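You operate a simulated robot arm through the tools that you are given. There is no shell and no other tool. Be economical: measure what you need, move in short steps, check, and stop when the job is done.

You are at the controls of a simulated robot arm. One attempt, no reset.

Task
Close the carton in the frame, lay the brown strip along its seam and rub it down.
Fine: rub with the rubber block and put it back; the other strips stay on their board. Set down upright: black rubber block.

It is judged by the outcome, as a careful person would: the job done as asked, and still so three seconds after it is handed in. It fails if anything else is knocked over, pushed out of place, dropped, spilled or broken.

Robot
A 6-joint arm with a two-finger parallel gripper on a trunk, on a base that drives. Base frame: it is fixed to the floor where the robot stands at the start and does not move with it; the origin is under the middle of the robot, x ahead of it, y to its left, z up; the surface under the hand at the start is at about z = 0.85. Readings come in m, degrees, newtons and seconds.
With the tool pointing down near the work surface it reaches from about 0.46 to 0.86 m from the robot's upright axis, wherever it stands. Its first joint turns from -115.0 to 115.0 degrees. Places, roughly: carton flap by the cabinet [0.5, -0.4, 1]; carton flap by the trolley [0.5, -0.1, 1]; seam of the carton in the frame [0.5, -0.1, 1.1]. Payload 4.2 kg.
Tool frame: the origin (TCP) lies between the finger pads and is the grasp point; the fingertips stand 0.023 m ahead of it; z points along the fingers, y is the line along which they close. The gripper opens to 0.094 m. The fingers are 0.038 m wide and 0.01 m thick; the gripper's body (0.054 by 0.096 m) begins 0.039 m behind the TCP.
Orientation is told as [roll, pitch, yaw] about the base's x, y, z axes, in that order, counted from this pose: with the fingers straight down and closing along the base's y, the tool's x points along the base's -x, its y along +y and its z along -z.

Tools
- The arm moves only by the tool servo_tool. Its argument "deltas" is a list of rows, each an object (a shift or turn left out is 0, a gripper value left out holds the last) with "xyz": the shift along the base's x, y, z in m, a list of three; "delta_rot": the turn, a rotation vector about the base's x, y, z in degrees, a list of three; "fingers": the gripper command, from -1 (shut) to 1 (fully open), values between in proportion. In form: [{"xyz": [dx, dy, dz], "delta_rot": [ax, ay, az], "fingers": fingers}, ...]. A call has 1 to 8 rows; each row shifts and turns the commanded pose from where the row before left it. Each row takes 0.2 s and may step no farther than 0.05 m and 8.6 degrees from the row before; otherwise, or with a gripper value out of range, the whole call is refused. A pose out of reach is approached as far as the arm can. The call stops where the force on the tool passes 50 N (or 10 N more than at its start, if that is more) or the arm is blocked; 0.2 s more then pass. The fingers move at their own pace (about 0.108 m/s each) and stop on an object; they squeeze with about 20 N. The grip force told is the motor's: it shows also when the fingers shut on nothing. Time passes only in rows, and 0.2 s behind the last, so rows that do not move let the fingers close. It gives the time, the measured TCP pose, the force on the tool (base axes), the opening and the grip force at its end, in the units of the frame above (readings bear some noise), with the torque about the TCP (base axes, N m) and any sound that the robot's microphone picked up.
- Cameras (640 x 400 px; columns grow to the right, rows downward): "scene" is now at [0.2258, 0.1322, 1.2219]; the picture's right is [-0.58, -0.82, 0.00], its down [-0.37, 0.26, -0.89] and it looks along [0.73, -0.52, -0.45] (base axes); focal length 214 px, centre (320, 200). "wrist" rides on the gripper at [0.086, 0.016, -0.075] in the tool frame; the picture's right is [-0.18, 0.98, 0.00], its down [-0.58, -0.11, -0.81] and it looks along [-0.79, -0.15, 0.59] (tool axes); focal length 243 px, centre (320, 200). There is no depth. A picture from a camera that has moved, and an enlarged one, comes with that camera's place and axes in the base frame and with its lens. The place of the scene camera against the robot may be out by one fixed shift of up to 0.018 m in any direction.
- grab_frame(camera): a new picture of that camera. It takes no simulated time.
- lift_body(by): slides the trunk up (or, below 0, down) by that many m; the arm and the scene camera ride with it, the base frame stays. It gives what a move gives, with no picture.
- roll_base(legs): drives the robot by 1 to 6 legs, each [ahead, turn to the left] in m and degrees, along the robot's own axes; the way and the turn of a leg run together, so that a leg with both is an arc; at most 1.5 m and 180 degrees a leg. The arm and the cameras ride along, it lands a little off, and it stops where it bumps. It gives what a move gives.
- pan_tilt(pan, tilt): turns the head with the scene camera to pan (to the left, within 80 degrees either way) and tilt (down, from -29 to 69), counted from straight ahead of the robot. It gives what a move gives.
- inspect(camera, box): a new picture of the part [left, top, right, bottom] of that camera's present view, enlarged. It takes no simulated time.
- sign_off(): hands the job in; it is judged then, once.

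Work in short steps. Places have to be worked out from the pictures, the camera data and where the tool is seen: move nearer, look again, correct. Check each grasp and each placing, and mend what went wrong. You have 120 turns and 98 pictures in all, those below and enlarged ones among them. Open the gripper and draw the arm clear of the work before you hand the job in, unless the task says otherwise; then end with one line.

The tools are called as a command line: name --argument value ..., lists and objects as JSON in quotes. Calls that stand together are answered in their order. servo_tool: Moves the arm, as the interface text tells. Its arguments: {"type":"object","properties":{"deltas":{"type":"array"}},"required":["deltas"]} The other tools are called the same way: lift_body (by) slides the trunk up or down; roll_base (legs) drives the base; pan_tilt (pan, tilt) turns the head that bears the scene camera; grab_frame (camera) takes a picture; inspect (camera, box) takes an enlarged picture of a part of a camera's view; sign_off () hands the job in.

At the start:

```text
clock: 0.0
tcp_pos: [0.6029, 0.0013, 1.2617]
tcp_rot: [0.0, 0.1, 0.1]
contact_force: [0.5, 0.6, 1.0]
ft_torque: [-0.01, 0.01, 0.03]
finger_gap: 0.0938
grasp_force: 0.0
trunk travel left (down, up): [-0.575, 0.415]
robot x, y, heading: [0.0051, -0.0011, -0.3]
head pan, tilt: [-35.4, 26.9]
```

scene: 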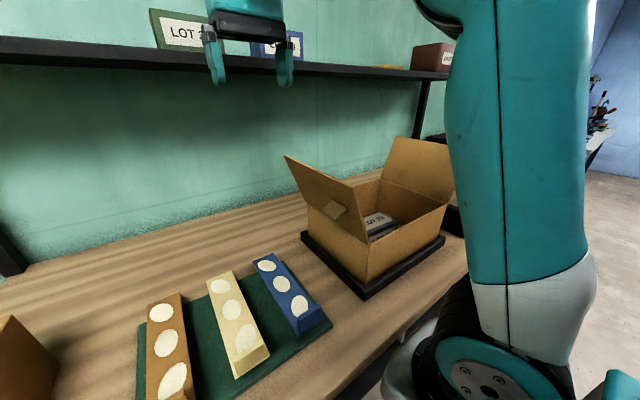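
wrist: 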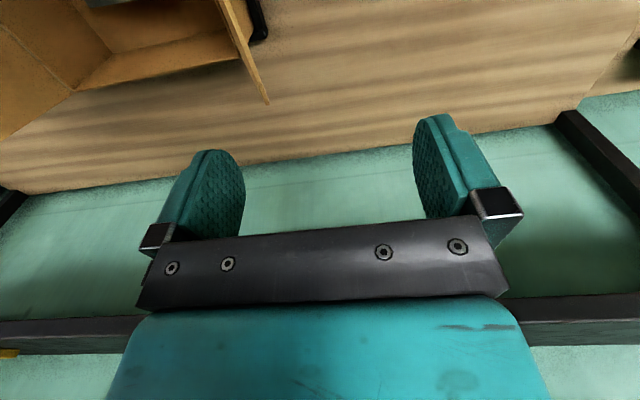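

The carton with two raised flaps stands in a frame and three strips lie on a green board; the rubber block isn't clearly visible yet. I'll turn the head to look for it.

pan_tilt --pan 0 --tilt 45

grab_frame --camera "scene"

pan_tilt --pan -60 --tilt 30

grab_frame --camera "scene"

```text
clock: 1.0
tcp_pos: [0.6041, 0.002, 1.2608]
tcp_rot: [0.0, 0.0, -0.1]
contact_force: [0.0, 0.2, -0.7]
ft_torque: [0.01, 0.01, 0.0]
finger_gap: 0.0941
grasp_force: 0.0
trunk travel left (down, up): [-0.575, 0.415]
robot x, y, heading: [0.0004, -0.0034, -0.2]
head pan, tilt: [0.0, 45.0]
```

```text
95 pictures are left
camera scene: at [0.2324, 0.1852, 1.1943], right [0.0, -1.0, 0.0], down [-0.71, 0.0, -0.71], along [0.71, 0.0, -0.71], focal length 214 px, centre (320, 200)
```

scene: 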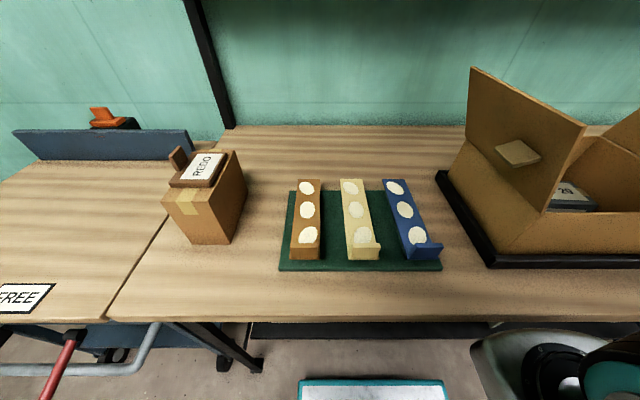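

```text
clock: 2.3
tcp_pos: [0.6036, 0.0022, 1.2614]
tcp_rot: [0.0, 0.0, 0.0]
contact_force: [1.0, 0.3, 0.0]
ft_torque: [0.0, 0.02, 0.03]
finger_gap: 0.0939
grasp_force: 0.1
trunk travel left (down, up): [-0.575, 0.415]
robot x, y, heading: [0.0006, -0.0001, -0.1]
head pan, tilt: [-60.0, 30.0]
```

```text
94 pictures are left
camera scene: at [0.1963, 0.107, 1.2169], right [-0.87, -0.5, 0.0], down [-0.25, 0.43, -0.87], along [0.43, -0.75, -0.5], focal length 214 px, centre (320, 200)
```

scene: 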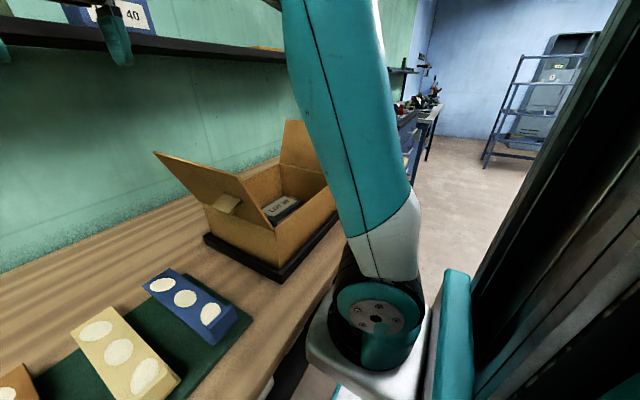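

No block found yet; there's something dark beside/behind the carton. I'll look at the shelf and then around behind.

pan_tilt --pan -15 --tilt 5

grab_frame --camera "scene"

pan_tilt --pan -30 --tilt 30

inspect --camera "scene" --box '[240, 60, 480, 280]'

```text
clock: 3.4
tcp_pos: [0.603, 0.0017, 1.261]
tcp_rot: [0.0, 0.0, 0.0]
contact_force: [0.0, 0.6, -0.1]
ft_torque: [0.01, 0.0, -0.02]
finger_gap: 0.0938
grasp_force: 0.1
trunk travel left (down, up): [-0.575, 0.415]
robot x, y, heading: [0.0001, -0.0003, 0.1]
head pan, tilt: [-15.0, 5.0]
```

```text
93 pictures are left
camera scene: at [0.2398, 0.1614, 1.2572], right [-0.26, -0.97, 0.0], down [-0.08, 0.02, -1.0], along [0.96, -0.26, -0.09], focal length 214 px, centre (320, 200)
```

scene: 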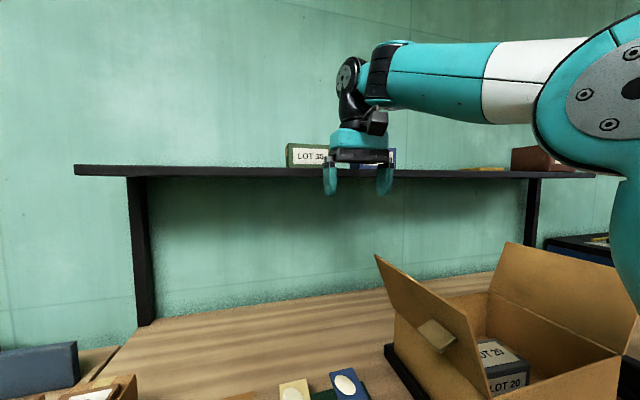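

```text
clock: 4.3
tcp_pos: [0.6041, 0.0033, 1.2619]
tcp_rot: [0.1, 0.0, 0.0]
contact_force: [-0.9, -0.7, -0.3]
ft_torque: [-0.03, 0.07, 0.0]
finger_gap: 0.094
grasp_force: 0.1
trunk travel left (down, up): [-0.575, 0.415]
robot x, y, heading: [-0.0034, -0.0018, -0.1]
head pan, tilt: [-30.0, 30.0]
```

```text
1.82 times, centred on (360, 170) of scene
camera zoom: at [0.2294, 0.1401, 1.217], right [-0.5, -0.87, 0.0], down [-0.43, 0.25, -0.87], along [0.75, -0.43, -0.5], focal length 390 px, centre (247, 254)
```

zoom: 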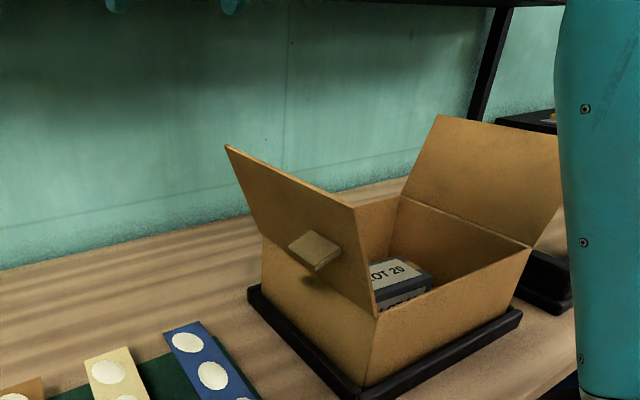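

A black tray-like thing stands right of the carton, hidden by the arm. I'll swing the tool above and right, staying high, and look with the wrist camera.

servo_tool --deltas '[{"xyz": [-0.03, -0.03, 0.03], "delta_rot": [0, 0, -8]}, {"xyz": [-0.03, -0.03, 0.03], "delta_rot": [0, 0, -8]}, {"xyz": [-0.02, -0.04, 0.01], "delta_rot": [0, 0, -8]}, {"xyz": [0, -0.045, 0.01], "delta_rot": [0, 0, -8]}, {"xyz": [0, -0.045, 0]}, {"xyz": [0, -0.045, 0]}]'

grab_frame --camera "wrist"

grab_frame --camera "scene"

```text
refused: row 1 steps farther than a row can; nothing moved
```

```text
91 pictures are left
camera wrist: at [0.5174, 0.0179, 1.3354], right [0.18, 0.98, 0.0], down [0.58, -0.11, 0.81], along [0.79, -0.15, -0.59], focal length 243 px, centre (320, 200)
```

wrist: 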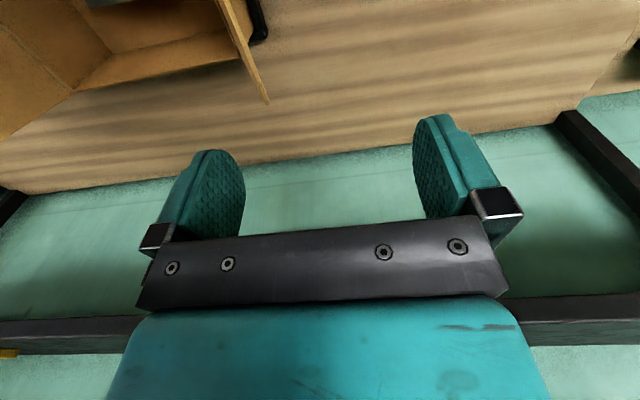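

```text
90 pictures are left
camera scene: at [0.2294, 0.1401, 1.217], right [-0.5, -0.87, 0.0], down [-0.43, 0.25, -0.87], along [0.75, -0.43, -0.5], focal length 214 px, centre (320, 200)
```

scene: 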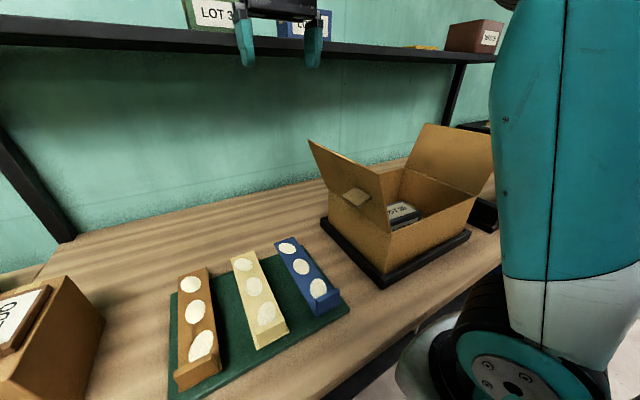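

The row was slightly too long; I'll repeat with shorter steps.

servo_tool --deltas '[{"xyz": [-0.02, -0.03, 0.03], "delta_rot": [0, 0, -8]}, {"xyz": [-0.02, -0.03, 0.03], "delta_rot": [0, 0, -8]}, {"xyz": [-0.02, -0.04, 0.01], "delta_rot": [0, 0, -8]}, {"xyz": [0, -0.045, 0.01], "delta_rot": [0, 0, -8]}, {"xyz": [0, -0.045, 0]}, {"xyz": [0, -0.045, 0]}]'

grab_frame --camera "wrist"

grab_frame --camera "scene"

```text
clock: 5.7
tcp_pos: [0.5377, -0.2168, 1.3142]
tcp_rot: [0.3, -0.3, -34.2]
contact_force: [9.9, 5.4, -8.1]
ft_torque: [-0.98, 0.3, -1.07]
finger_gap: 0.0939
grasp_force: 0.1
out of reach, approached as far as the arm can: row 2, 3, 4
trunk travel left (down, up): [-0.575, 0.415]
robot x, y, heading: [-0.0033, -0.0039, 0.2]
head pan, tilt: [-30.0, 30.0]
stopped in row 6: the force on the tool passed its limit at 104 N (the readings are from after the stop); the commanded pose is now the measured one
```

```text
89 pictures are left
camera wrist: at [0.4757, -0.1556, 1.3877], right [0.7, 0.71, 0.01], down [0.41, -0.42, 0.81], along [0.58, -0.57, -0.59], focal length 243 px, centre (320, 200)
```

wrist: 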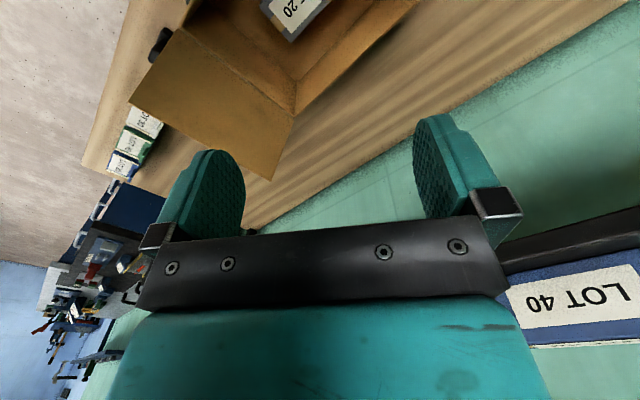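

```text
88 pictures are left
camera scene: at [0.2292, 0.1401, 1.2169], right [-0.5, -0.87, 0.0], down [-0.43, 0.25, -0.87], along [0.75, -0.43, -0.5], focal length 214 px, centre (320, 200)
```

scene: 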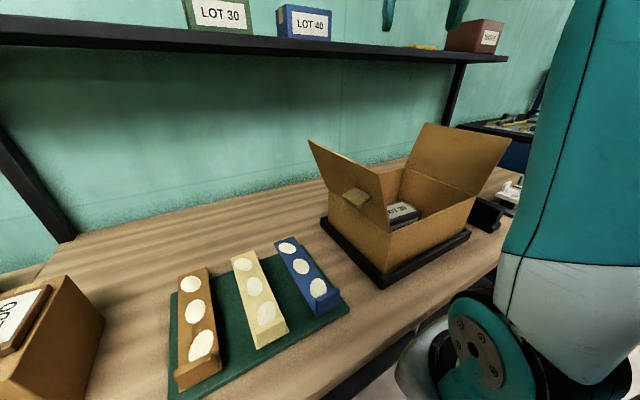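

I'll check whether there's still contact with a null move, then look with the head at more angles.

servo_tool --deltas '[{"xyz": [0, 0, 0]}]'

pan_tilt --pan -40 --tilt 0

grab_frame --camera "scene"

```text
clock: 6.1
tcp_pos: [0.5381, -0.2179, 1.3133]
tcp_rot: [0.3, -0.3, -34.3]
contact_force: [14.6, 11.1, -12.8]
ft_torque: [-1.74, 0.34, -1.76]
finger_gap: 0.094
grasp_force: 0.0
trunk travel left (down, up): [-0.575, 0.415]
robot x, y, heading: [0.0018, 0.0009, -0.0]
head pan, tilt: [-30.0, 30.0]
```

```text
clock: 7.1
tcp_pos: [0.5377, -0.2178, 1.3134]
tcp_rot: [0.4, -0.4, -34.3]
contact_force: [19.7, 16.5, -16.8]
ft_torque: [-2.64, 0.44, -2.56]
finger_gap: 0.0941
grasp_force: 0.1
trunk travel left (down, up): [-0.575, 0.415]
robot x, y, heading: [-0.0005, 0.0033, 0.0]
head pan, tilt: [-40.0, 0.0]
```

```text
87 pictures are left
camera scene: at [0.22, 0.1274, 1.2652], right [-0.64, -0.77, 0.0], down [0.0, 0.0, -1.0], along [0.77, -0.64, 0.0], focal length 214 px, centre (320, 200)
```

scene: 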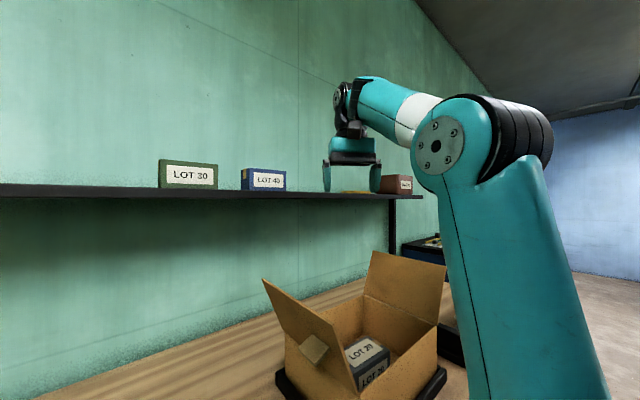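

A contact force is slowly building, likely the gripper folded against its own wrist/forearm since the arm is too high. I'll back down and outward.

servo_tool --deltas '[{"xyz": [0.0, 0.03, -0.02]}, {"xyz": [0.0, 0.03, -0.02]}, {"xyz": [0, 0, 0]}]'

lift_body --by 0.1

```text
clock: 7.9
tcp_pos: [0.5381, -0.1569, 1.275]
tcp_rot: [0.1, -0.3, -34.0]
contact_force: [-0.7, -0.7, 0.2]
ft_torque: [0.0, 0.01, -0.01]
finger_gap: 0.0942
grasp_force: 0.1
trunk travel left (down, up): [-0.575, 0.415]
robot x, y, heading: [0.0029, -0.0022, 0.0]
head pan, tilt: [-40.0, 0.0]
```

```text
clock: 9.2
tcp_pos: [0.5381, -0.1577, 1.3748]
tcp_rot: [0.3, -0.2, -34.2]
contact_force: [0.7, 0.3, -0.1]
ft_torque: [0.0, 0.0, -0.01]
finger_gap: 0.0941
grasp_force: 0.1
trunk travel left (down, up): [-0.675, 0.315]
robot x, y, heading: [0.0016, 0.001, 0.0]
head pan, tilt: [-40.0, 0.0]
```

Contact gone. Now I'll look with the higher head and swing along an arc to the right.

servo_tool --deltas '[{"xyz": [0.0, -0.045, 0], "delta_rot": [0, 0, -5]}, {"xyz": [0.0, -0.045, 0], "delta_rot": [0, 0, -5]}, {"xyz": [-0.02, -0.045, 0], "delta_rot": [0, 0, -5]}, {"xyz": [-0.02, -0.045, 0], "delta_rot": [0, 0, -5]}, {"xyz": [-0.02, -0.04, 0], "delta_rot": [0, 0, -5]}]'

grab_frame --camera "wrist"

pan_tilt --pan -40 --tilt 40

grab_frame --camera "scene"

```text
clock: 10.4
tcp_pos: [0.4775, -0.3766, 1.3787]
tcp_rot: [0.2, -0.2, -59.2]
contact_force: [0.8, -0.1, -0.6]
ft_torque: [-0.02, -0.01, 0.03]
finger_gap: 0.094
grasp_force: 0.0
trunk travel left (down, up): [-0.675, 0.315]
robot x, y, heading: [-0.0023, -0.0005, 0.1]
head pan, tilt: [-40.0, 0.0]
```

```text
86 pictures are left
camera wrist: at [0.4466, -0.2947, 1.4518], right [0.94, 0.35, 0.0], down [0.2, -0.55, 0.81], along [0.28, -0.76, -0.59], focal length 243 px, centre (320, 200)
```

wrist: 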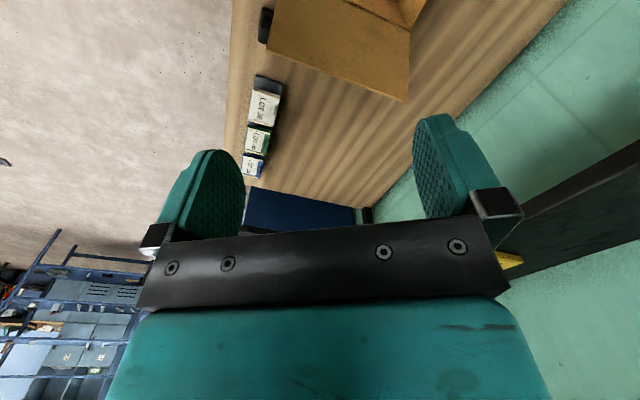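

```text
clock: 11.5
tcp_pos: [0.477, -0.3781, 1.3782]
tcp_rot: [0.1, -0.2, -59.0]
contact_force: [0.6, -0.4, -0.3]
ft_torque: [0.0, -0.01, 0.02]
finger_gap: 0.0938
grasp_force: 0.0
trunk travel left (down, up): [-0.675, 0.315]
robot x, y, heading: [0.0003, 0.0004, -0.0]
head pan, tilt: [-40.0, 40.0]
```

```text
85 pictures are left
camera scene: at [0.2162, 0.1305, 1.3016], right [-0.64, -0.77, 0.0], down [-0.49, 0.41, -0.77], along [0.59, -0.49, -0.64], focal length 214 px, centre (320, 200)
```

scene: 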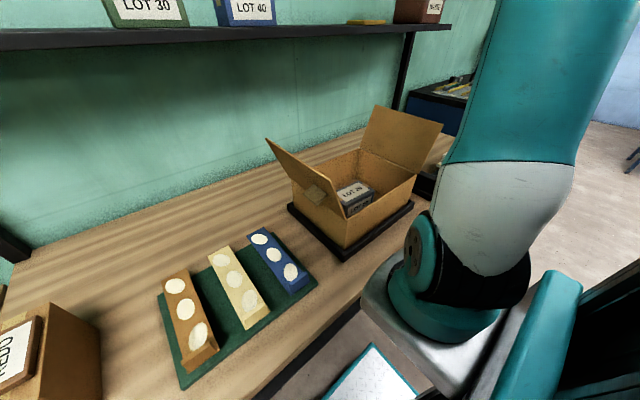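

I see dark objects right of the carton. Enlarge that part of the wrist view.

inspect --camera "wrist" --box '[200, 0, 440, 200]'

inspect --camera "scene" --box '[250, 90, 470, 270]'

inspect --camera "scene" --box '[150, 210, 330, 390]'

```text
2.00 times, centred on (320, 100) of wrist
camera zoom: at [0.4467, -0.2945, 1.4518], right [0.94, 0.35, 0.0], down [0.2, -0.55, 0.81], along [0.28, -0.76, -0.59], focal length 485 px, centre (320, 400)
```

zoom: 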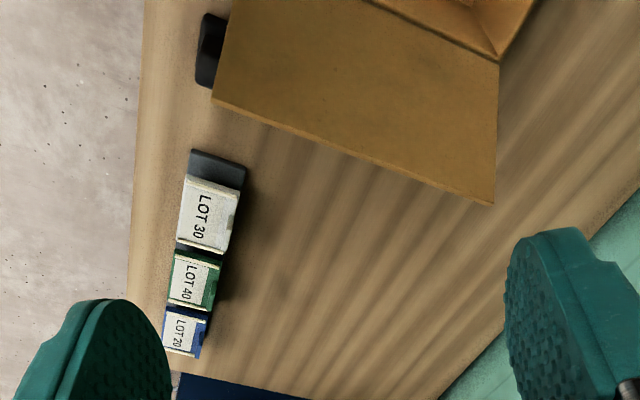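

```text
2.22 times, centred on (360, 180) of scene
camera zoom: at [0.2162, 0.1305, 1.3016], right [-0.64, -0.77, 0.0], down [-0.49, 0.41, -0.77], along [0.59, -0.49, -0.64], focal length 477 px, centre (231, 244)
```

zoom: 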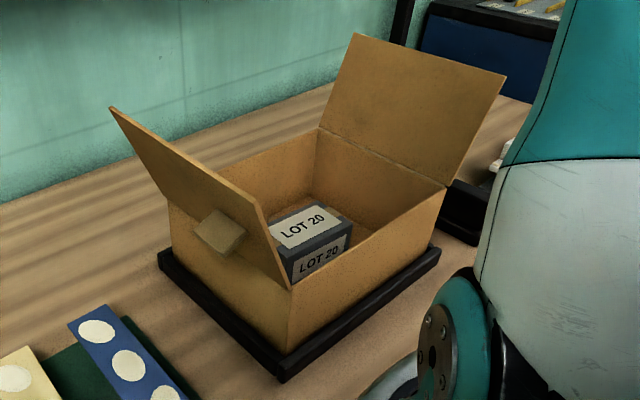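

```text
2.22 times, centred on (240, 300) of scene
camera zoom: at [0.2162, 0.1305, 1.3016], right [-0.64, -0.77, 0.0], down [-0.49, 0.41, -0.77], along [0.59, -0.49, -0.64], focal length 477 px, centre (498, -22)
```

zoom: 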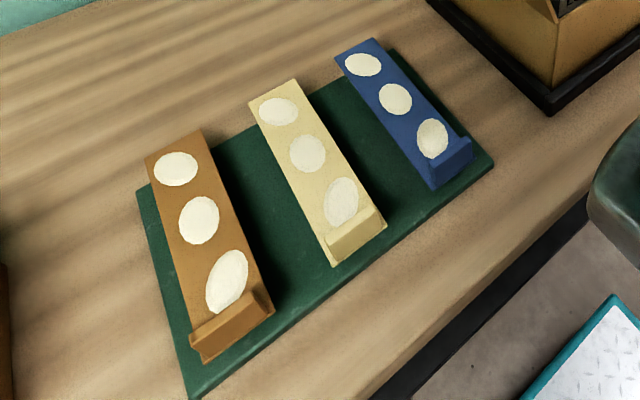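

The black item at about (0.42,-0.515) next to the carton (separate from the frame) is the candidate for the rubber block. I'll tilt the tool so the wrist camera looks more downward.

servo_tool --deltas '[{"xyz": [0.0, -0.02, 0], "delta_rot": [7.5, 2.8, 0]}, {"xyz": [0.0, -0.02, 0], "delta_rot": [7.5, 2.8, 0]}, {"xyz": [0, -0.02, 0], "delta_rot": [7.5, 2.8, 0]}, {"xyz": [0, -0.02, 0], "delta_rot": [7.5, 2.8, 0]}, {"xyz": [0, -0.02, 0]}]'

grab_frame --camera "wrist"

```text
clock: 11.8
tcp_pos: [0.479, -0.3909, 1.3758]
tcp_rot: [1.2, 2.2, -60.5]
contact_force: [18.5, -0.7, -21.0]
ft_torque: [-1.66, 1.04, -1.65]
finger_gap: 0.0939
grasp_force: 0.0
out of reach, approached as far as the arm can: row 1
trunk travel left (down, up): [-0.675, 0.315]
robot x, y, heading: [-0.0017, -0.0007, -0.0]
head pan, tilt: [-40.0, 40.0]
stopped in row 1: the force on the tool passed its limit at 167 N (the readings are from after the stop); the commanded pose is now the measured one
```

```text
81 pictures are left
camera wrist: at [0.4504, -0.3113, 1.4537], right [0.95, 0.32, 0.01], down [0.19, -0.59, 0.78], along [0.26, -0.74, -0.62], focal length 243 px, centre (320, 200)
```

wrist: 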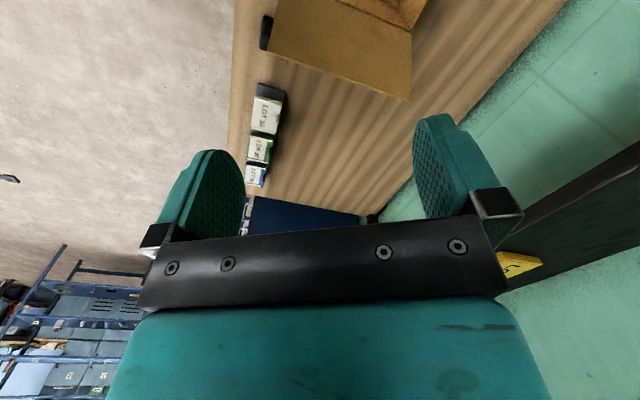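

The wrist joint limit again (tool too high relative to the trunk). I'll back off, raise the trunk, and lower the tool relative to it.

servo_tool --deltas '[{"xyz": [0.0, 0.01, -0.04], "delta_rot": [-2, -1, 0]}, {"xyz": [0, 0, -0.04]}, {"xyz": [0, 0, 0]}]'

lift_body --by 0.15

servo_tool --deltas '[{"xyz": [0.02, 0, -0.04]}, {"xyz": [0.02, 0, -0.04]}, {"xyz": [0, 0, -0.03], "delta_rot": [7.5, 2.8, 0]}, {"xyz": [0, -0.02, 0], "delta_rot": [7.5, 2.8, 0]}, {"xyz": [0, -0.02, 0], "delta_rot": [7.5, 2.8, 0]}]'

grab_frame --camera "wrist"

```text
clock: 12.6
tcp_pos: [0.4784, -0.3818, 1.2923]
tcp_rot: [1.0, 0.4, -60.3]
contact_force: [-0.5, 0.4, 0.1]
ft_torque: [0.0, 0.0, 0.0]
finger_gap: 0.0943
grasp_force: 0.0
trunk travel left (down, up): [-0.675, 0.315]
robot x, y, heading: [0.0003, -0.0008, -0.0]
head pan, tilt: [-40.0, 40.0]
```

```text
clock: 14.4
tcp_pos: [0.478, -0.3811, 1.4423]
tcp_rot: [1.0, 0.4, -60.3]
contact_force: [0.3, 0.0, 0.1]
ft_torque: [-0.02, -0.02, 0.01]
finger_gap: 0.0941
grasp_force: 0.0
trunk travel left (down, up): [-0.825, 0.165]
robot x, y, heading: [-0.0037, -0.0007, -0.2]
head pan, tilt: [-40.0, 40.0]
```

```text
clock: 15.6
tcp_pos: [0.5317, -0.4358, 1.3636]
tcp_rot: [4.6, 21.3, -59.5]
contact_force: [6.7, -1.7, -29.9]
ft_torque: [-1.32, -0.03, -0.32]
finger_gap: 0.094
grasp_force: 0.0
out of reach, approached as far as the arm can: row 1, 2
trunk travel left (down, up): [-0.825, 0.165]
robot x, y, heading: [-0.0008, -0.0003, -0.0]
head pan, tilt: [-40.0, 40.0]
stopped in row 5: the force on the tool passed its limit at 191 N (the readings are from after the stop); the commanded pose is now the measured one
```

```text
80 pictures are left
camera wrist: at [0.5147, -0.385, 1.4659], right [0.95, 0.33, 0.01], down [0.27, -0.8, 0.53], along [0.18, -0.5, -0.85], focal length 243 px, centre (320, 200)
```

wrist: 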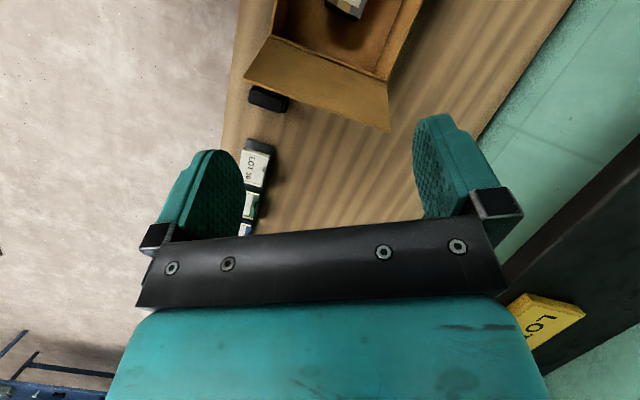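

The black block is now visible beside the carton's cabinet-side flap. Enlarging it.

inspect --camera "wrist" --box '[220, 60, 320, 140]'

servo_tool --deltas '[{"xyz": [0.0, 0.0, 0], "delta_rot": [-7.5, -2.8, 0]}, {"xyz": [0, 0, -0.03], "delta_rot": [-7.5, -2.8, 0]}, {"xyz": [0.02, 0, -0.03], "delta_rot": [-7.5, -2.8, 0]}, {"xyz": [0, 0, 0]}]'

```text
5.00 times, centred on (270, 100) of wrist
camera zoom: at [0.5147, -0.385, 1.4659], right [0.95, 0.33, 0.01], down [0.27, -0.8, 0.53], along [0.18, -0.5, -0.85], focal length 1213 px, centre (570, 700)
```

zoom: 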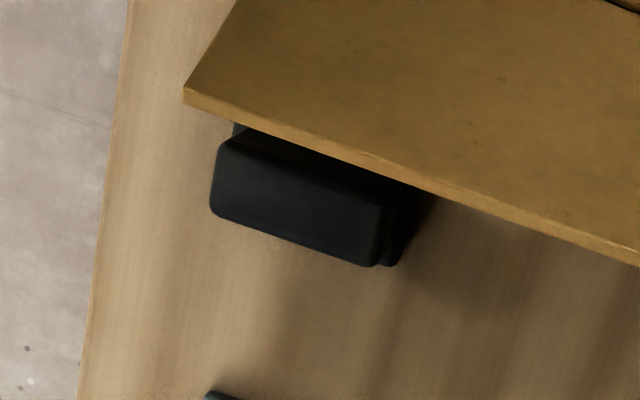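

```text
clock: 16.6
tcp_pos: [0.5793, -0.4641, 1.3438]
tcp_rot: [0.4, -1.8, -60.1]
contact_force: [-0.2, -0.8, -0.5]
ft_torque: [0.01, -0.01, 0.0]
finger_gap: 0.0941
grasp_force: 0.0
out of reach, approached as far as the arm can: row 2, 3
trunk travel left (down, up): [-0.825, 0.165]
robot x, y, heading: [-0.0015, -0.0034, -0.2]
head pan, tilt: [-40.0, 40.0]
```

The black block sits at about (0.44,-0.51) under the cabinet flap's overhang. Next I'll get a close look at the strips: swing the tool back to the left, un-yawing.

servo_tool --deltas '[{"xyz": [0.01, 0.045, 0], "delta_rot": [0, 0, 8]}, {"xyz": [0.01, 0.045, 0], "delta_rot": [0, 0, 8]}, {"xyz": [0, 0.045, 0], "delta_rot": [0, 0, 8]}, {"xyz": [0, 0.048, 0], "delta_rot": [0, 0, 8]}, {"xyz": [0, 0.048, 0], "delta_rot": [0, 0, 8]}, {"xyz": [0, 0.048, 0], "delta_rot": [0, 0, 8]}, {"xyz": [0, 0.048, 0], "delta_rot": [0, 0, 8]}, {"xyz": [0, 0.048, 0], "delta_rot": [0, 0, 4]}]'

servo_tool --deltas '[{"xyz": [0, 0.048, 0]}, {"xyz": [0, 0.048, 0]}, {"xyz": [0, 0.048, 0]}, {"xyz": [0, 0.048, 0]}, {"xyz": [0, 0.048, 0]}, {"xyz": [0, 0.03, 0]}]'

lift_body --by -0.25

grab_frame --camera "wrist"

```text
clock: 18.4
tcp_pos: [0.6419, -0.1139, 1.4111]
tcp_rot: [0.5, -1.7, -0.1]
contact_force: [0.3, -0.2, 0.3]
ft_torque: [0.01, 0.03, -0.03]
finger_gap: 0.0942
grasp_force: 0.1
out of reach, approached as far as the arm can: row 1, 2, 3, 4, 5, 6, 7, 8
trunk travel left (down, up): [-0.825, 0.165]
robot x, y, heading: [0.0009, 0.003, -0.1]
head pan, tilt: [-40.0, 40.0]
```

```text
clock: 19.8
tcp_pos: [0.6304, 0.1525, 1.4101]
tcp_rot: [1.1, -1.8, -0.2]
contact_force: [-0.2, 0.3, -0.1]
ft_torque: [-0.01, -0.04, -0.02]
finger_gap: 0.094
grasp_force: 0.1
out of reach, approached as far as the arm can: row 5, 6
trunk travel left (down, up): [-0.825, 0.165]
robot x, y, heading: [0.0041, -0.0018, -0.1]
head pan, tilt: [-40.0, 40.0]
```

```text
clock: 22.4
tcp_pos: [0.6304, 0.1513, 1.1604]
tcp_rot: [1.1, -1.8, -0.1]
contact_force: [-1.0, 1.1, 0.3]
ft_torque: [0.0, -0.01, 0.01]
finger_gap: 0.094
grasp_force: 0.1
trunk travel left (down, up): [-0.575, 0.415]
robot x, y, heading: [0.0033, -0.0004, -0.3]
head pan, tilt: [-40.0, 40.0]
```

```text
78 pictures are left
camera wrist: at [0.5427, 0.1666, 1.2325], right [0.19, 0.98, 0.02], down [0.56, -0.13, 0.82], along [0.81, -0.14, -0.57], focal length 243 px, centre (320, 200)
```

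wrist: 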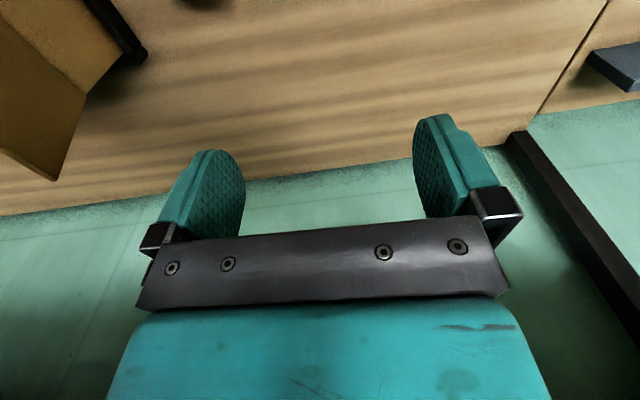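

Too far ahead to see the strips. Pull back towards the robot and look.

servo_tool --deltas '[{"xyz": [-0.045, 0.02, 0], "delta_rot": [0, 1.5, 0]}, {"xyz": [-0.045, 0.02, 0]}, {"xyz": [-0.04, 0.01, 0]}]'

grab_frame --camera "wrist"

pan_tilt --pan 10 --tilt 50

inspect --camera "scene" --box '[220, 120, 480, 300]'

```text
clock: 23.2
tcp_pos: [0.498, 0.2035, 1.1607]
tcp_rot: [1.2, -0.2, -0.2]
contact_force: [1.5, -0.4, 0.3]
ft_torque: [-0.03, 0.03, 0.01]
finger_gap: 0.0941
grasp_force: 0.0
trunk travel left (down, up): [-0.575, 0.415]
robot x, y, heading: [-0.0005, 0.0013, 0.1]
head pan, tilt: [-40.0, 40.0]
```

```text
77 pictures are left
camera wrist: at [0.4121, 0.2174, 1.2349], right [0.19, 0.98, 0.02], down [0.58, -0.13, 0.81], along [0.79, -0.14, -0.59], focal length 243 px, centre (320, 200)
```

wrist: 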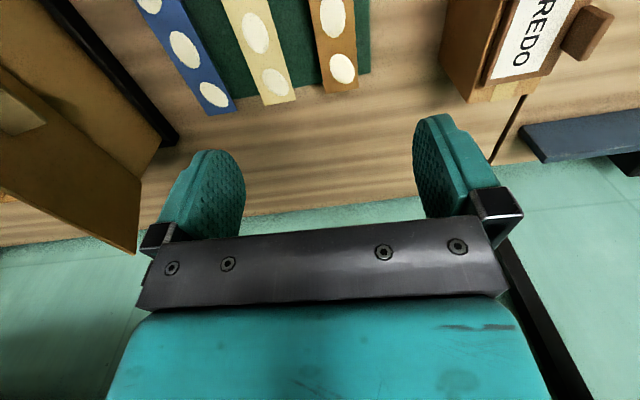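

```text
clock: 24.4
tcp_pos: [0.4978, 0.2022, 1.1619]
tcp_rot: [1.1, -0.4, -0.1]
contact_force: [0.7, -0.1, 0.0]
ft_torque: [0.03, 0.03, 0.0]
finger_gap: 0.094
grasp_force: 0.0
trunk travel left (down, up): [-0.575, 0.415]
robot x, y, heading: [-0.0016, -0.0, -0.1]
head pan, tilt: [10.0, 50.0]
```

```text
2.22 times, centred on (350, 210) of scene
camera zoom: at [0.2269, 0.1987, 1.1874], right [0.17, -0.98, 0.0], down [-0.75, -0.13, -0.64], along [0.63, 0.11, -0.77], focal length 477 px, centre (253, 178)
```

zoom: 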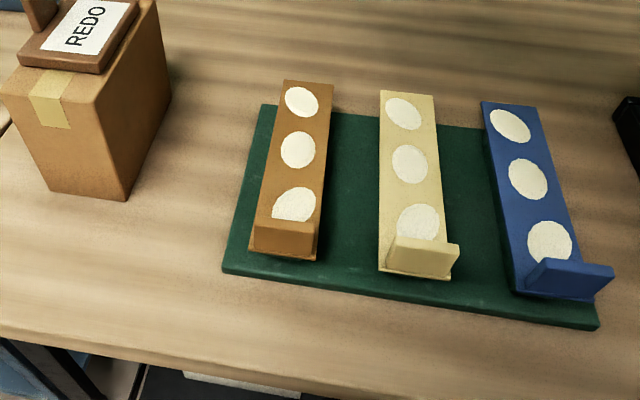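

The strips carry white dots on their upper side and an upturned lip at the near end. I need to know if dots are adhesive and the lip a fold-over leg; enlarge the strip and the REDO carton.

inspect --camera "scene" --box '[310, 150, 410, 250]'

inspect --camera "scene" --box '[200, 110, 320, 230]'

inspect --camera "wrist" --box '[420, 0, 640, 140]'

inspect --camera "wrist" --box '[130, 0, 380, 130]'

```text
4.00 times, centred on (360, 200) of scene
camera zoom: at [0.2269, 0.1987, 1.1874], right [0.17, -0.98, 0.0], down [-0.75, -0.13, -0.64], along [0.63, 0.11, -0.77], focal length 858 px, centre (160, 200)
```

zoom: 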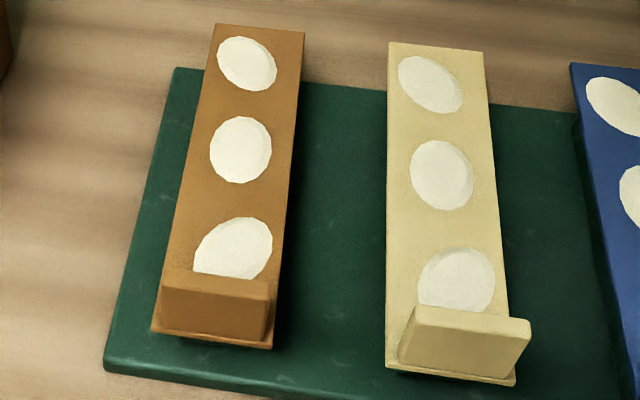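

```text
3.33 times, centred on (260, 170) of scene
camera zoom: at [0.2269, 0.1987, 1.1874], right [0.17, -0.98, 0.0], down [-0.75, -0.13, -0.64], along [0.63, 0.11, -0.77], focal length 715 px, centre (520, 300)
```

zoom: 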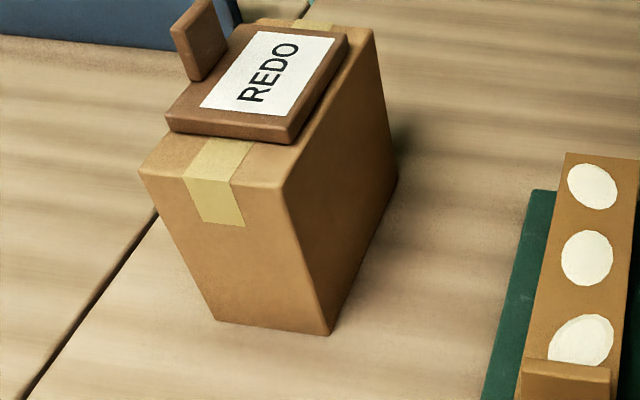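

```text
2.86 times, centred on (530, 70) of wrist
camera zoom: at [0.4122, 0.2173, 1.2351], right [0.19, 0.98, 0.02], down [0.58, -0.13, 0.81], along [0.8, -0.14, -0.59], focal length 693 px, centre (-280, 571)
```

zoom: 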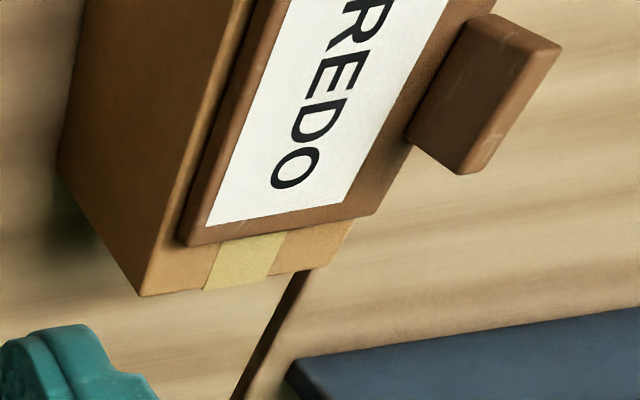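

```text
2.56 times, centred on (255, 65) of wrist
camera zoom: at [0.4122, 0.2173, 1.2351], right [0.19, 0.98, 0.02], down [0.58, -0.13, 0.81], along [0.8, -0.14, -0.59], focal length 621 px, centre (486, 546)
```

zoom: 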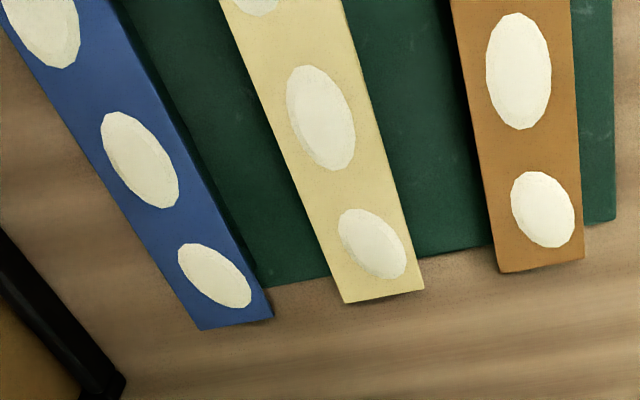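

Dots are raised white glue dabs on the top side, so the strip must be turned over, with its lip hanging over the carton's near edge. First the flaps: the trolley flap's upper edge I judge at y≈-0.065, z≈1.10 (hinge y≈-0.125, z≈0.98). I'll close the fingers and go to the outside of it.

servo_tool --deltas '[{"xyz": [0.02, -0.045, 0], "delta_rot": [-1.1, 0, 0], "fingers": -1}, {"xyz": [0.01, -0.048, 0], "fingers": -1}, {"xyz": [0, -0.048, 0]}, {"xyz": [0, -0.04, -0.02]}, {"xyz": [0, 0, -0.045]}, {"xyz": [0, 0, 0]}]'

pan_tilt --pan -35 --tilt 30

grab_frame --camera "scene"

```text
clock: 25.8
tcp_pos: [0.5311, 0.0245, 1.097]
tcp_rot: [-0.1, -0.2, -0.1]
contact_force: [0.2, 0.9, -0.2]
ft_torque: [-0.02, 0.0, -0.02]
finger_gap: 0.0
grasp_force: 20.4
trunk travel left (down, up): [-0.575, 0.415]
robot x, y, heading: [0.0021, -0.0028, 0.2]
head pan, tilt: [10.0, 50.0]
```

```text
clock: 26.9
tcp_pos: [0.5297, 0.0245, 1.0972]
tcp_rot: [0.0, -0.3, 0.0]
contact_force: [0.0, 0.7, 0.0]
ft_torque: [0.01, 0.03, 0.0]
finger_gap: 0.0002
grasp_force: 19.7
trunk travel left (down, up): [-0.575, 0.415]
robot x, y, heading: [0.0023, -0.0027, -0.1]
head pan, tilt: [-35.0, 30.0]
```

```text
71 pictures are left
camera scene: at [0.2252, 0.1335, 1.2169], right [-0.57, -0.82, 0.0], down [-0.41, 0.29, -0.87], along [0.71, -0.5, -0.5], focal length 214 px, centre (320, 200)
```

scene: 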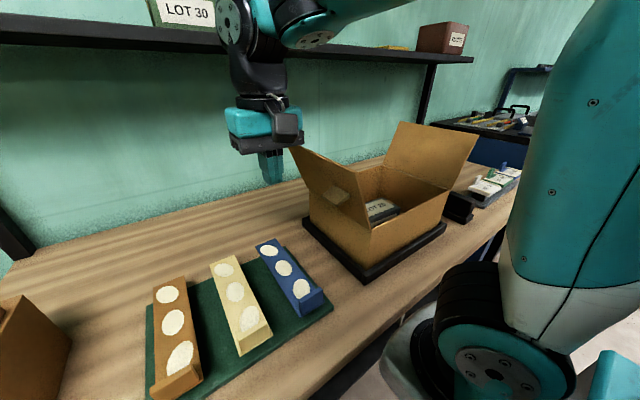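

The fingertips project where expected. Now push the flap toward -y in small steps, tips at z≈1.06.

servo_tool --deltas '[{"xyz": [0, -0.02, -0.012]}, {"xyz": [0, -0.03, 0]}, {"xyz": [0, -0.03, 0]}, {"xyz": [0, -0.03, 0]}, {"xyz": [0, -0.03, 0.0]}, {"xyz": [0, -0.03, 0]}]'

grab_frame --camera "scene"

```text
clock: 28.3
tcp_pos: [0.5303, -0.1489, 1.0869]
tcp_rot: [0.0, -0.2, 0.0]
contact_force: [0.0, 0.1, -0.5]
ft_torque: [-0.03, 0.02, -0.01]
finger_gap: 0.0006
grasp_force: 19.9
trunk travel left (down, up): [-0.575, 0.415]
robot x, y, heading: [0.0006, -0.0021, 0.1]
head pan, tilt: [-35.0, 30.0]
```

```text
70 pictures are left
camera scene: at [0.2251, 0.1336, 1.2169], right [-0.57, -0.82, 0.0], down [-0.41, 0.29, -0.87], along [0.71, -0.5, -0.5], focal length 214 px, centre (320, 200)
```

scene: 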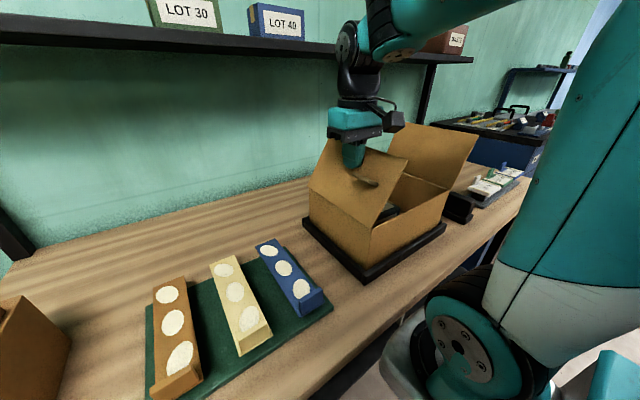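

The flap has swung past vertical with hardly any force. Continue in an arc inward and down.

servo_tool --deltas '[{"xyz": [0, -0.025, -0.01]}, {"xyz": [0, -0.02, -0.02]}, {"xyz": [0, -0.01, -0.02]}, {"xyz": [0, -0.005, -0.02]}, {"xyz": [0, 0, 0]}]'

inspect --camera "scene" --box '[280, 90, 500, 290]'

```text
clock: 29.5
tcp_pos: [0.5286, -0.2081, 1.0152]
tcp_rot: [0.0, -0.4, -0.1]
contact_force: [0.6, -0.3, -0.3]
ft_torque: [-0.02, -0.01, 0.02]
finger_gap: 0.0001
grasp_force: 20.2
trunk travel left (down, up): [-0.575, 0.415]
robot x, y, heading: [0.0007, -0.0024, 0.1]
head pan, tilt: [-35.0, 30.0]
```

```text
2.00 times, centred on (390, 190) of scene
camera zoom: at [0.2252, 0.1334, 1.2169], right [-0.57, -0.82, 0.0], down [-0.41, 0.29, -0.87], along [0.71, -0.5, -0.5], focal length 429 px, centre (180, 220)
```

zoom: 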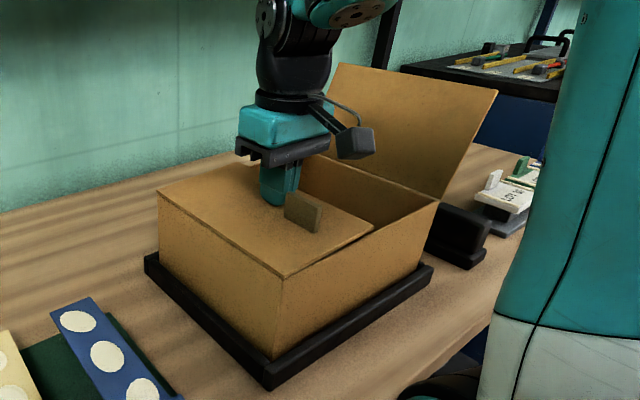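

The trolley flap is flat. I'll lift off, check it stays, and go over to the outer side of the cabinet flap.

servo_tool --deltas '[{"xyz": [0, 0, 0.045]}, {"xyz": [0, 0, 0.045]}, {"xyz": [0, 0, 0.045]}, {"xyz": [0, 0, 0.03]}, {"xyz": [0, -0.04, 0.01]}, {"xyz": [0, -0.045, 0]}, {"xyz": [0, -0.045, 0]}]'

inspect --camera "scene" --box '[280, 90, 500, 290]'

```text
clock: 31.1
tcp_pos: [0.5298, -0.3381, 1.1849]
tcp_rot: [-0.2, -0.3, 0.0]
contact_force: [-0.2, 0.1, 0.7]
ft_torque: [-0.03, 0.01, -0.02]
finger_gap: 0.0
grasp_force: 20.3
trunk travel left (down, up): [-0.575, 0.415]
robot x, y, heading: [-0.0001, 0.0012, 0.1]
head pan, tilt: [-35.0, 30.0]
```

```text
2.00 times, centred on (390, 190) of scene
camera zoom: at [0.225, 0.1338, 1.2169], right [-0.57, -0.82, 0.0], down [-0.41, 0.29, -0.87], along [0.71, -0.5, -0.5], focal length 429 px, centre (180, 220)
```

zoom: 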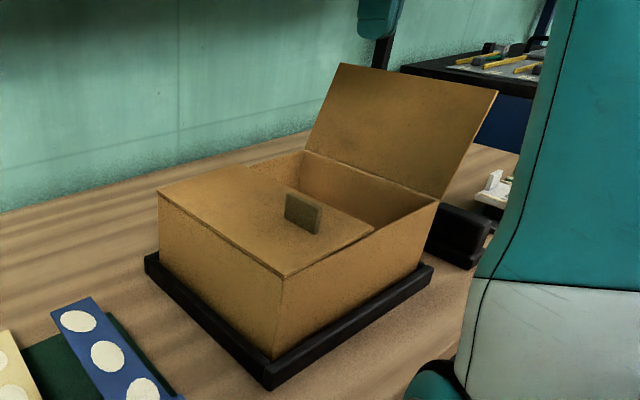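

The flap stays shut. Continue to y≈-0.55 outside the cabinet flap, then descend to tips z≈1.06.

servo_tool --deltas '[{"xyz": [0, -0.045, 0]}, {"xyz": [0, -0.045, 0]}, {"xyz": [0, -0.045, 0]}, {"xyz": [0, -0.045, 0]}, {"xyz": [0, -0.03, 0]}, {"xyz": [0, 0, -0.05]}, {"xyz": [0, 0, -0.05]}, {"xyz": [0, 0, 0]}]'

grab_frame --camera "scene"

```text
clock: 32.9
tcp_pos: [0.5309, -0.5555, 1.0965]
tcp_rot: [-0.1, -0.1, -0.1]
contact_force: [0.0, 0.5, 0.4]
ft_torque: [0.01, -0.01, -0.02]
finger_gap: 0.0
grasp_force: 19.6
out of reach, approached as far as the arm can: row 7
trunk travel left (down, up): [-0.575, 0.415]
robot x, y, heading: [0.0023, -0.0001, -0.0]
head pan, tilt: [-35.0, 30.0]
```

```text
67 pictures are left
camera scene: at [0.2251, 0.1333, 1.2169], right [-0.57, -0.82, 0.0], down [-0.41, 0.29, -0.87], along [0.71, -0.5, -0.5], focal length 214 px, centre (320, 200)
```

scene: 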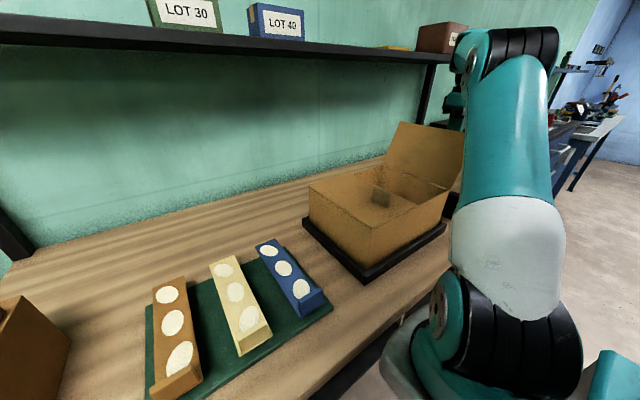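

At tips z≈1.073, just below the flap's top edge (~1.10). Push +y carefully.

servo_tool --deltas '[{"xyz": [0, 0.03, -0.005]}, {"xyz": [0, 0.03, -0.005]}, {"xyz": [0, 0.03, 0]}, {"xyz": [0, 0.03, 0]}, {"xyz": [0, 0.03, 0]}]'

grab_frame --camera "scene"

```text
clock: 34.1
tcp_pos: [0.5522, -0.4245, 1.124]
tcp_rot: [0.2, 0.0, -0.1]
contact_force: [-0.5, -0.4, 0.2]
ft_torque: [0.02, -0.01, -0.01]
finger_gap: 0.0003
grasp_force: 20.2
out of reach, approached as far as the arm can: row 3, 4, 5
trunk travel left (down, up): [-0.575, 0.415]
robot x, y, heading: [-0.0019, -0.0015, -0.1]
head pan, tilt: [-35.0, 30.0]
```

```text
66 pictures are left
camera scene: at [0.2253, 0.1331, 1.2169], right [-0.57, -0.82, 0.0], down [-0.41, 0.29, -0.87], along [0.71, -0.5, -0.5], focal length 214 px, centre (320, 200)
```

scene: 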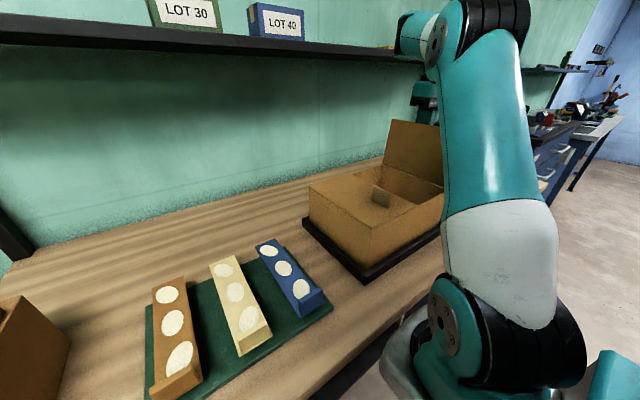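

The pose drifted up/outward by reach limits, though the flap is being pushed. I'll probe by turning the yaw toward the arm's direction and lowering again.

servo_tool --deltas '[{"xyz": [0, 0, -0.02]}, {"xyz": [0, 0, -0.02]}]'

servo_tool --deltas '[{"xyz": [0, 0.01, 0], "delta_rot": [0, 0, -8]}, {"xyz": [0, 0.01, 0], "delta_rot": [0, 0, -8]}]'

```text
clock: 34.7
tcp_pos: [0.5657, -0.4393, 1.1074]
tcp_rot: [0.2, -0.2, -0.1]
contact_force: [0.5, 0.2, 0.2]
ft_torque: [-0.03, 0.02, 0.0]
finger_gap: 0.0
grasp_force: 20.1
out of reach, approached as far as the arm can: row 1, 2
trunk travel left (down, up): [-0.575, 0.415]
robot x, y, heading: [-0.0015, -0.0021, -0.1]
head pan, tilt: [-35.0, 30.0]
```

```text
clock: 35.3
tcp_pos: [0.5709, -0.421, 1.1145]
tcp_rot: [-0.1, 0.0, -16.1]
contact_force: [0.4, 0.0, -0.4]
ft_torque: [-0.01, 0.0, 0.03]
finger_gap: 0.0001
grasp_force: 20.0
out of reach, approached as far as the arm can: row 1, 2
trunk travel left (down, up): [-0.575, 0.415]
robot x, y, heading: [0.0015, 0.0026, 0.2]
head pan, tilt: [-35.0, 30.0]
```

The limit seems tied to the trunk height, so I'll lower the trunk 7 cm, which brings the fingers lower against the outside of the flap.

lift_body --by -0.07

grab_frame --camera "scene"

```text
clock: 36.0
tcp_pos: [0.5707, -0.4217, 1.0807]
tcp_rot: [-0.2, -1.3, -15.9]
contact_force: [1.1, -0.9, 22.5]
ft_torque: [0.51, 0.61, -0.03]
finger_gap: 0.0
grasp_force: 20.0
trunk travel left (down, up): [-0.534, 0.456]
robot x, y, heading: [0.0004, -0.0008, -0.1]
head pan, tilt: [-35.0, 30.0]
stopped: the force on the tool passed its limit at 71 N (the readings are from after the stop); the commanded pose is now the measured one
```

```text
65 pictures are left
camera scene: at [0.2248, 0.1339, 1.1753], right [-0.57, -0.82, 0.0], down [-0.41, 0.29, -0.87], along [0.71, -0.5, -0.5], focal length 214 px, centre (320, 200)
```

scene: 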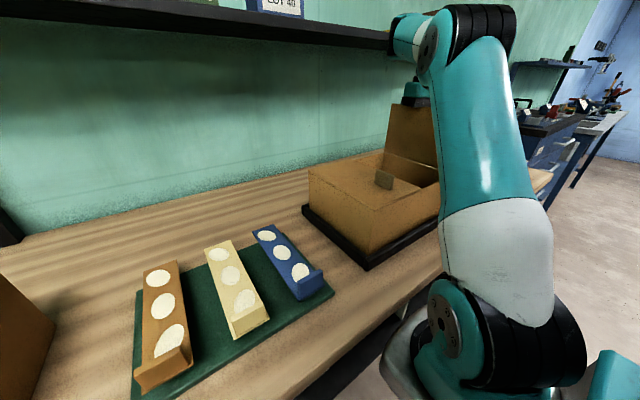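

The gripper's body touched the flap's top edge (22 N), flap now about vertical. I'll rise a little and push on toward +y so the flap tips inward.

servo_tool --deltas '[{"xyz": [0, 0.0, 0.012]}, {"xyz": [0, 0.02, 0.002]}, {"xyz": [0.0, 0.02, 0]}, {"xyz": [0, 0.02, 0]}]'

grab_frame --camera "scene"

```text
clock: 37.0
tcp_pos: [0.5729, -0.3642, 1.1017]
tcp_rot: [0.0, -0.8, -16.1]
contact_force: [1.2, -0.7, 0.5]
ft_torque: [0.0, -0.03, -0.01]
finger_gap: 0.0
grasp_force: 19.6
out of reach, approached as far as the arm can: row 4
trunk travel left (down, up): [-0.534, 0.456]
robot x, y, heading: [0.003, 0.0042, 0.1]
head pan, tilt: [-35.0, 30.0]
```

```text
64 pictures are left
camera scene: at [0.2253, 0.1332, 1.1754], right [-0.57, -0.82, 0.0], down [-0.41, 0.29, -0.87], along [0.71, -0.5, -0.5], focal length 214 px, centre (320, 200)
```

scene: 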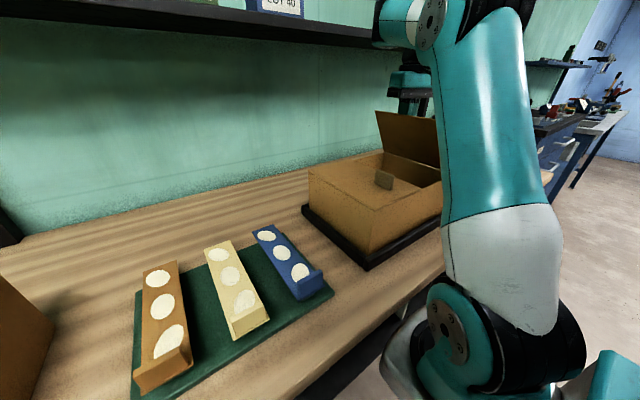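

The flap now leans inward. Lowering the trunk will press it down further; do it in steps.

servo_tool --deltas '[{"xyz": [0, 0.02, 0]}, {"xyz": [0, 0.02, 0]}]'

lift_body --by -0.06

grab_frame --camera "scene"

```text
clock: 37.6
tcp_pos: [0.5803, -0.3281, 1.1106]
tcp_rot: [-0.1, -0.8, -16.0]
contact_force: [-0.2, 0.6, -0.5]
ft_torque: [-0.02, 0.0, 0.01]
finger_gap: 0.0
grasp_force: 20.4
out of reach, approached as far as the arm can: row 1, 2
trunk travel left (down, up): [-0.534, 0.456]
robot x, y, heading: [0.0013, 0.0016, -0.0]
head pan, tilt: [-35.0, 30.0]
```

```text
clock: 38.6
tcp_pos: [0.5809, -0.3279, 1.0509]
tcp_rot: [-0.1, -0.8, -16.2]
contact_force: [0.2, -0.2, 0.3]
ft_torque: [-0.02, 0.0, 0.02]
finger_gap: 0.0
grasp_force: 20.4
trunk travel left (down, up): [-0.474, 0.516]
robot x, y, heading: [-0.0004, -0.0003, -0.0]
head pan, tilt: [-35.0, 30.0]
```

```text
63 pictures are left
camera scene: at [0.2253, 0.1334, 1.1154], right [-0.57, -0.82, 0.0], down [-0.41, 0.29, -0.87], along [0.71, -0.5, -0.5], focal length 214 px, centre (320, 200)
```

scene: 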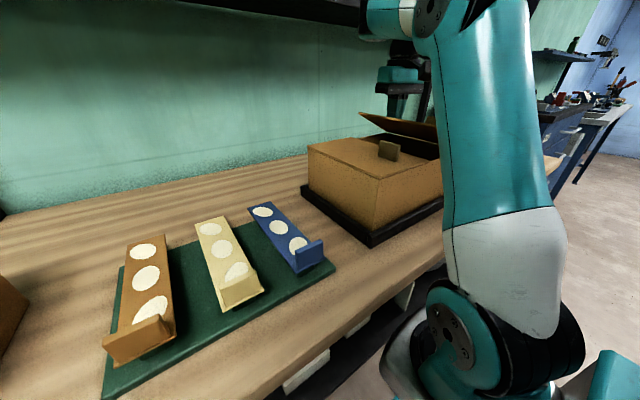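

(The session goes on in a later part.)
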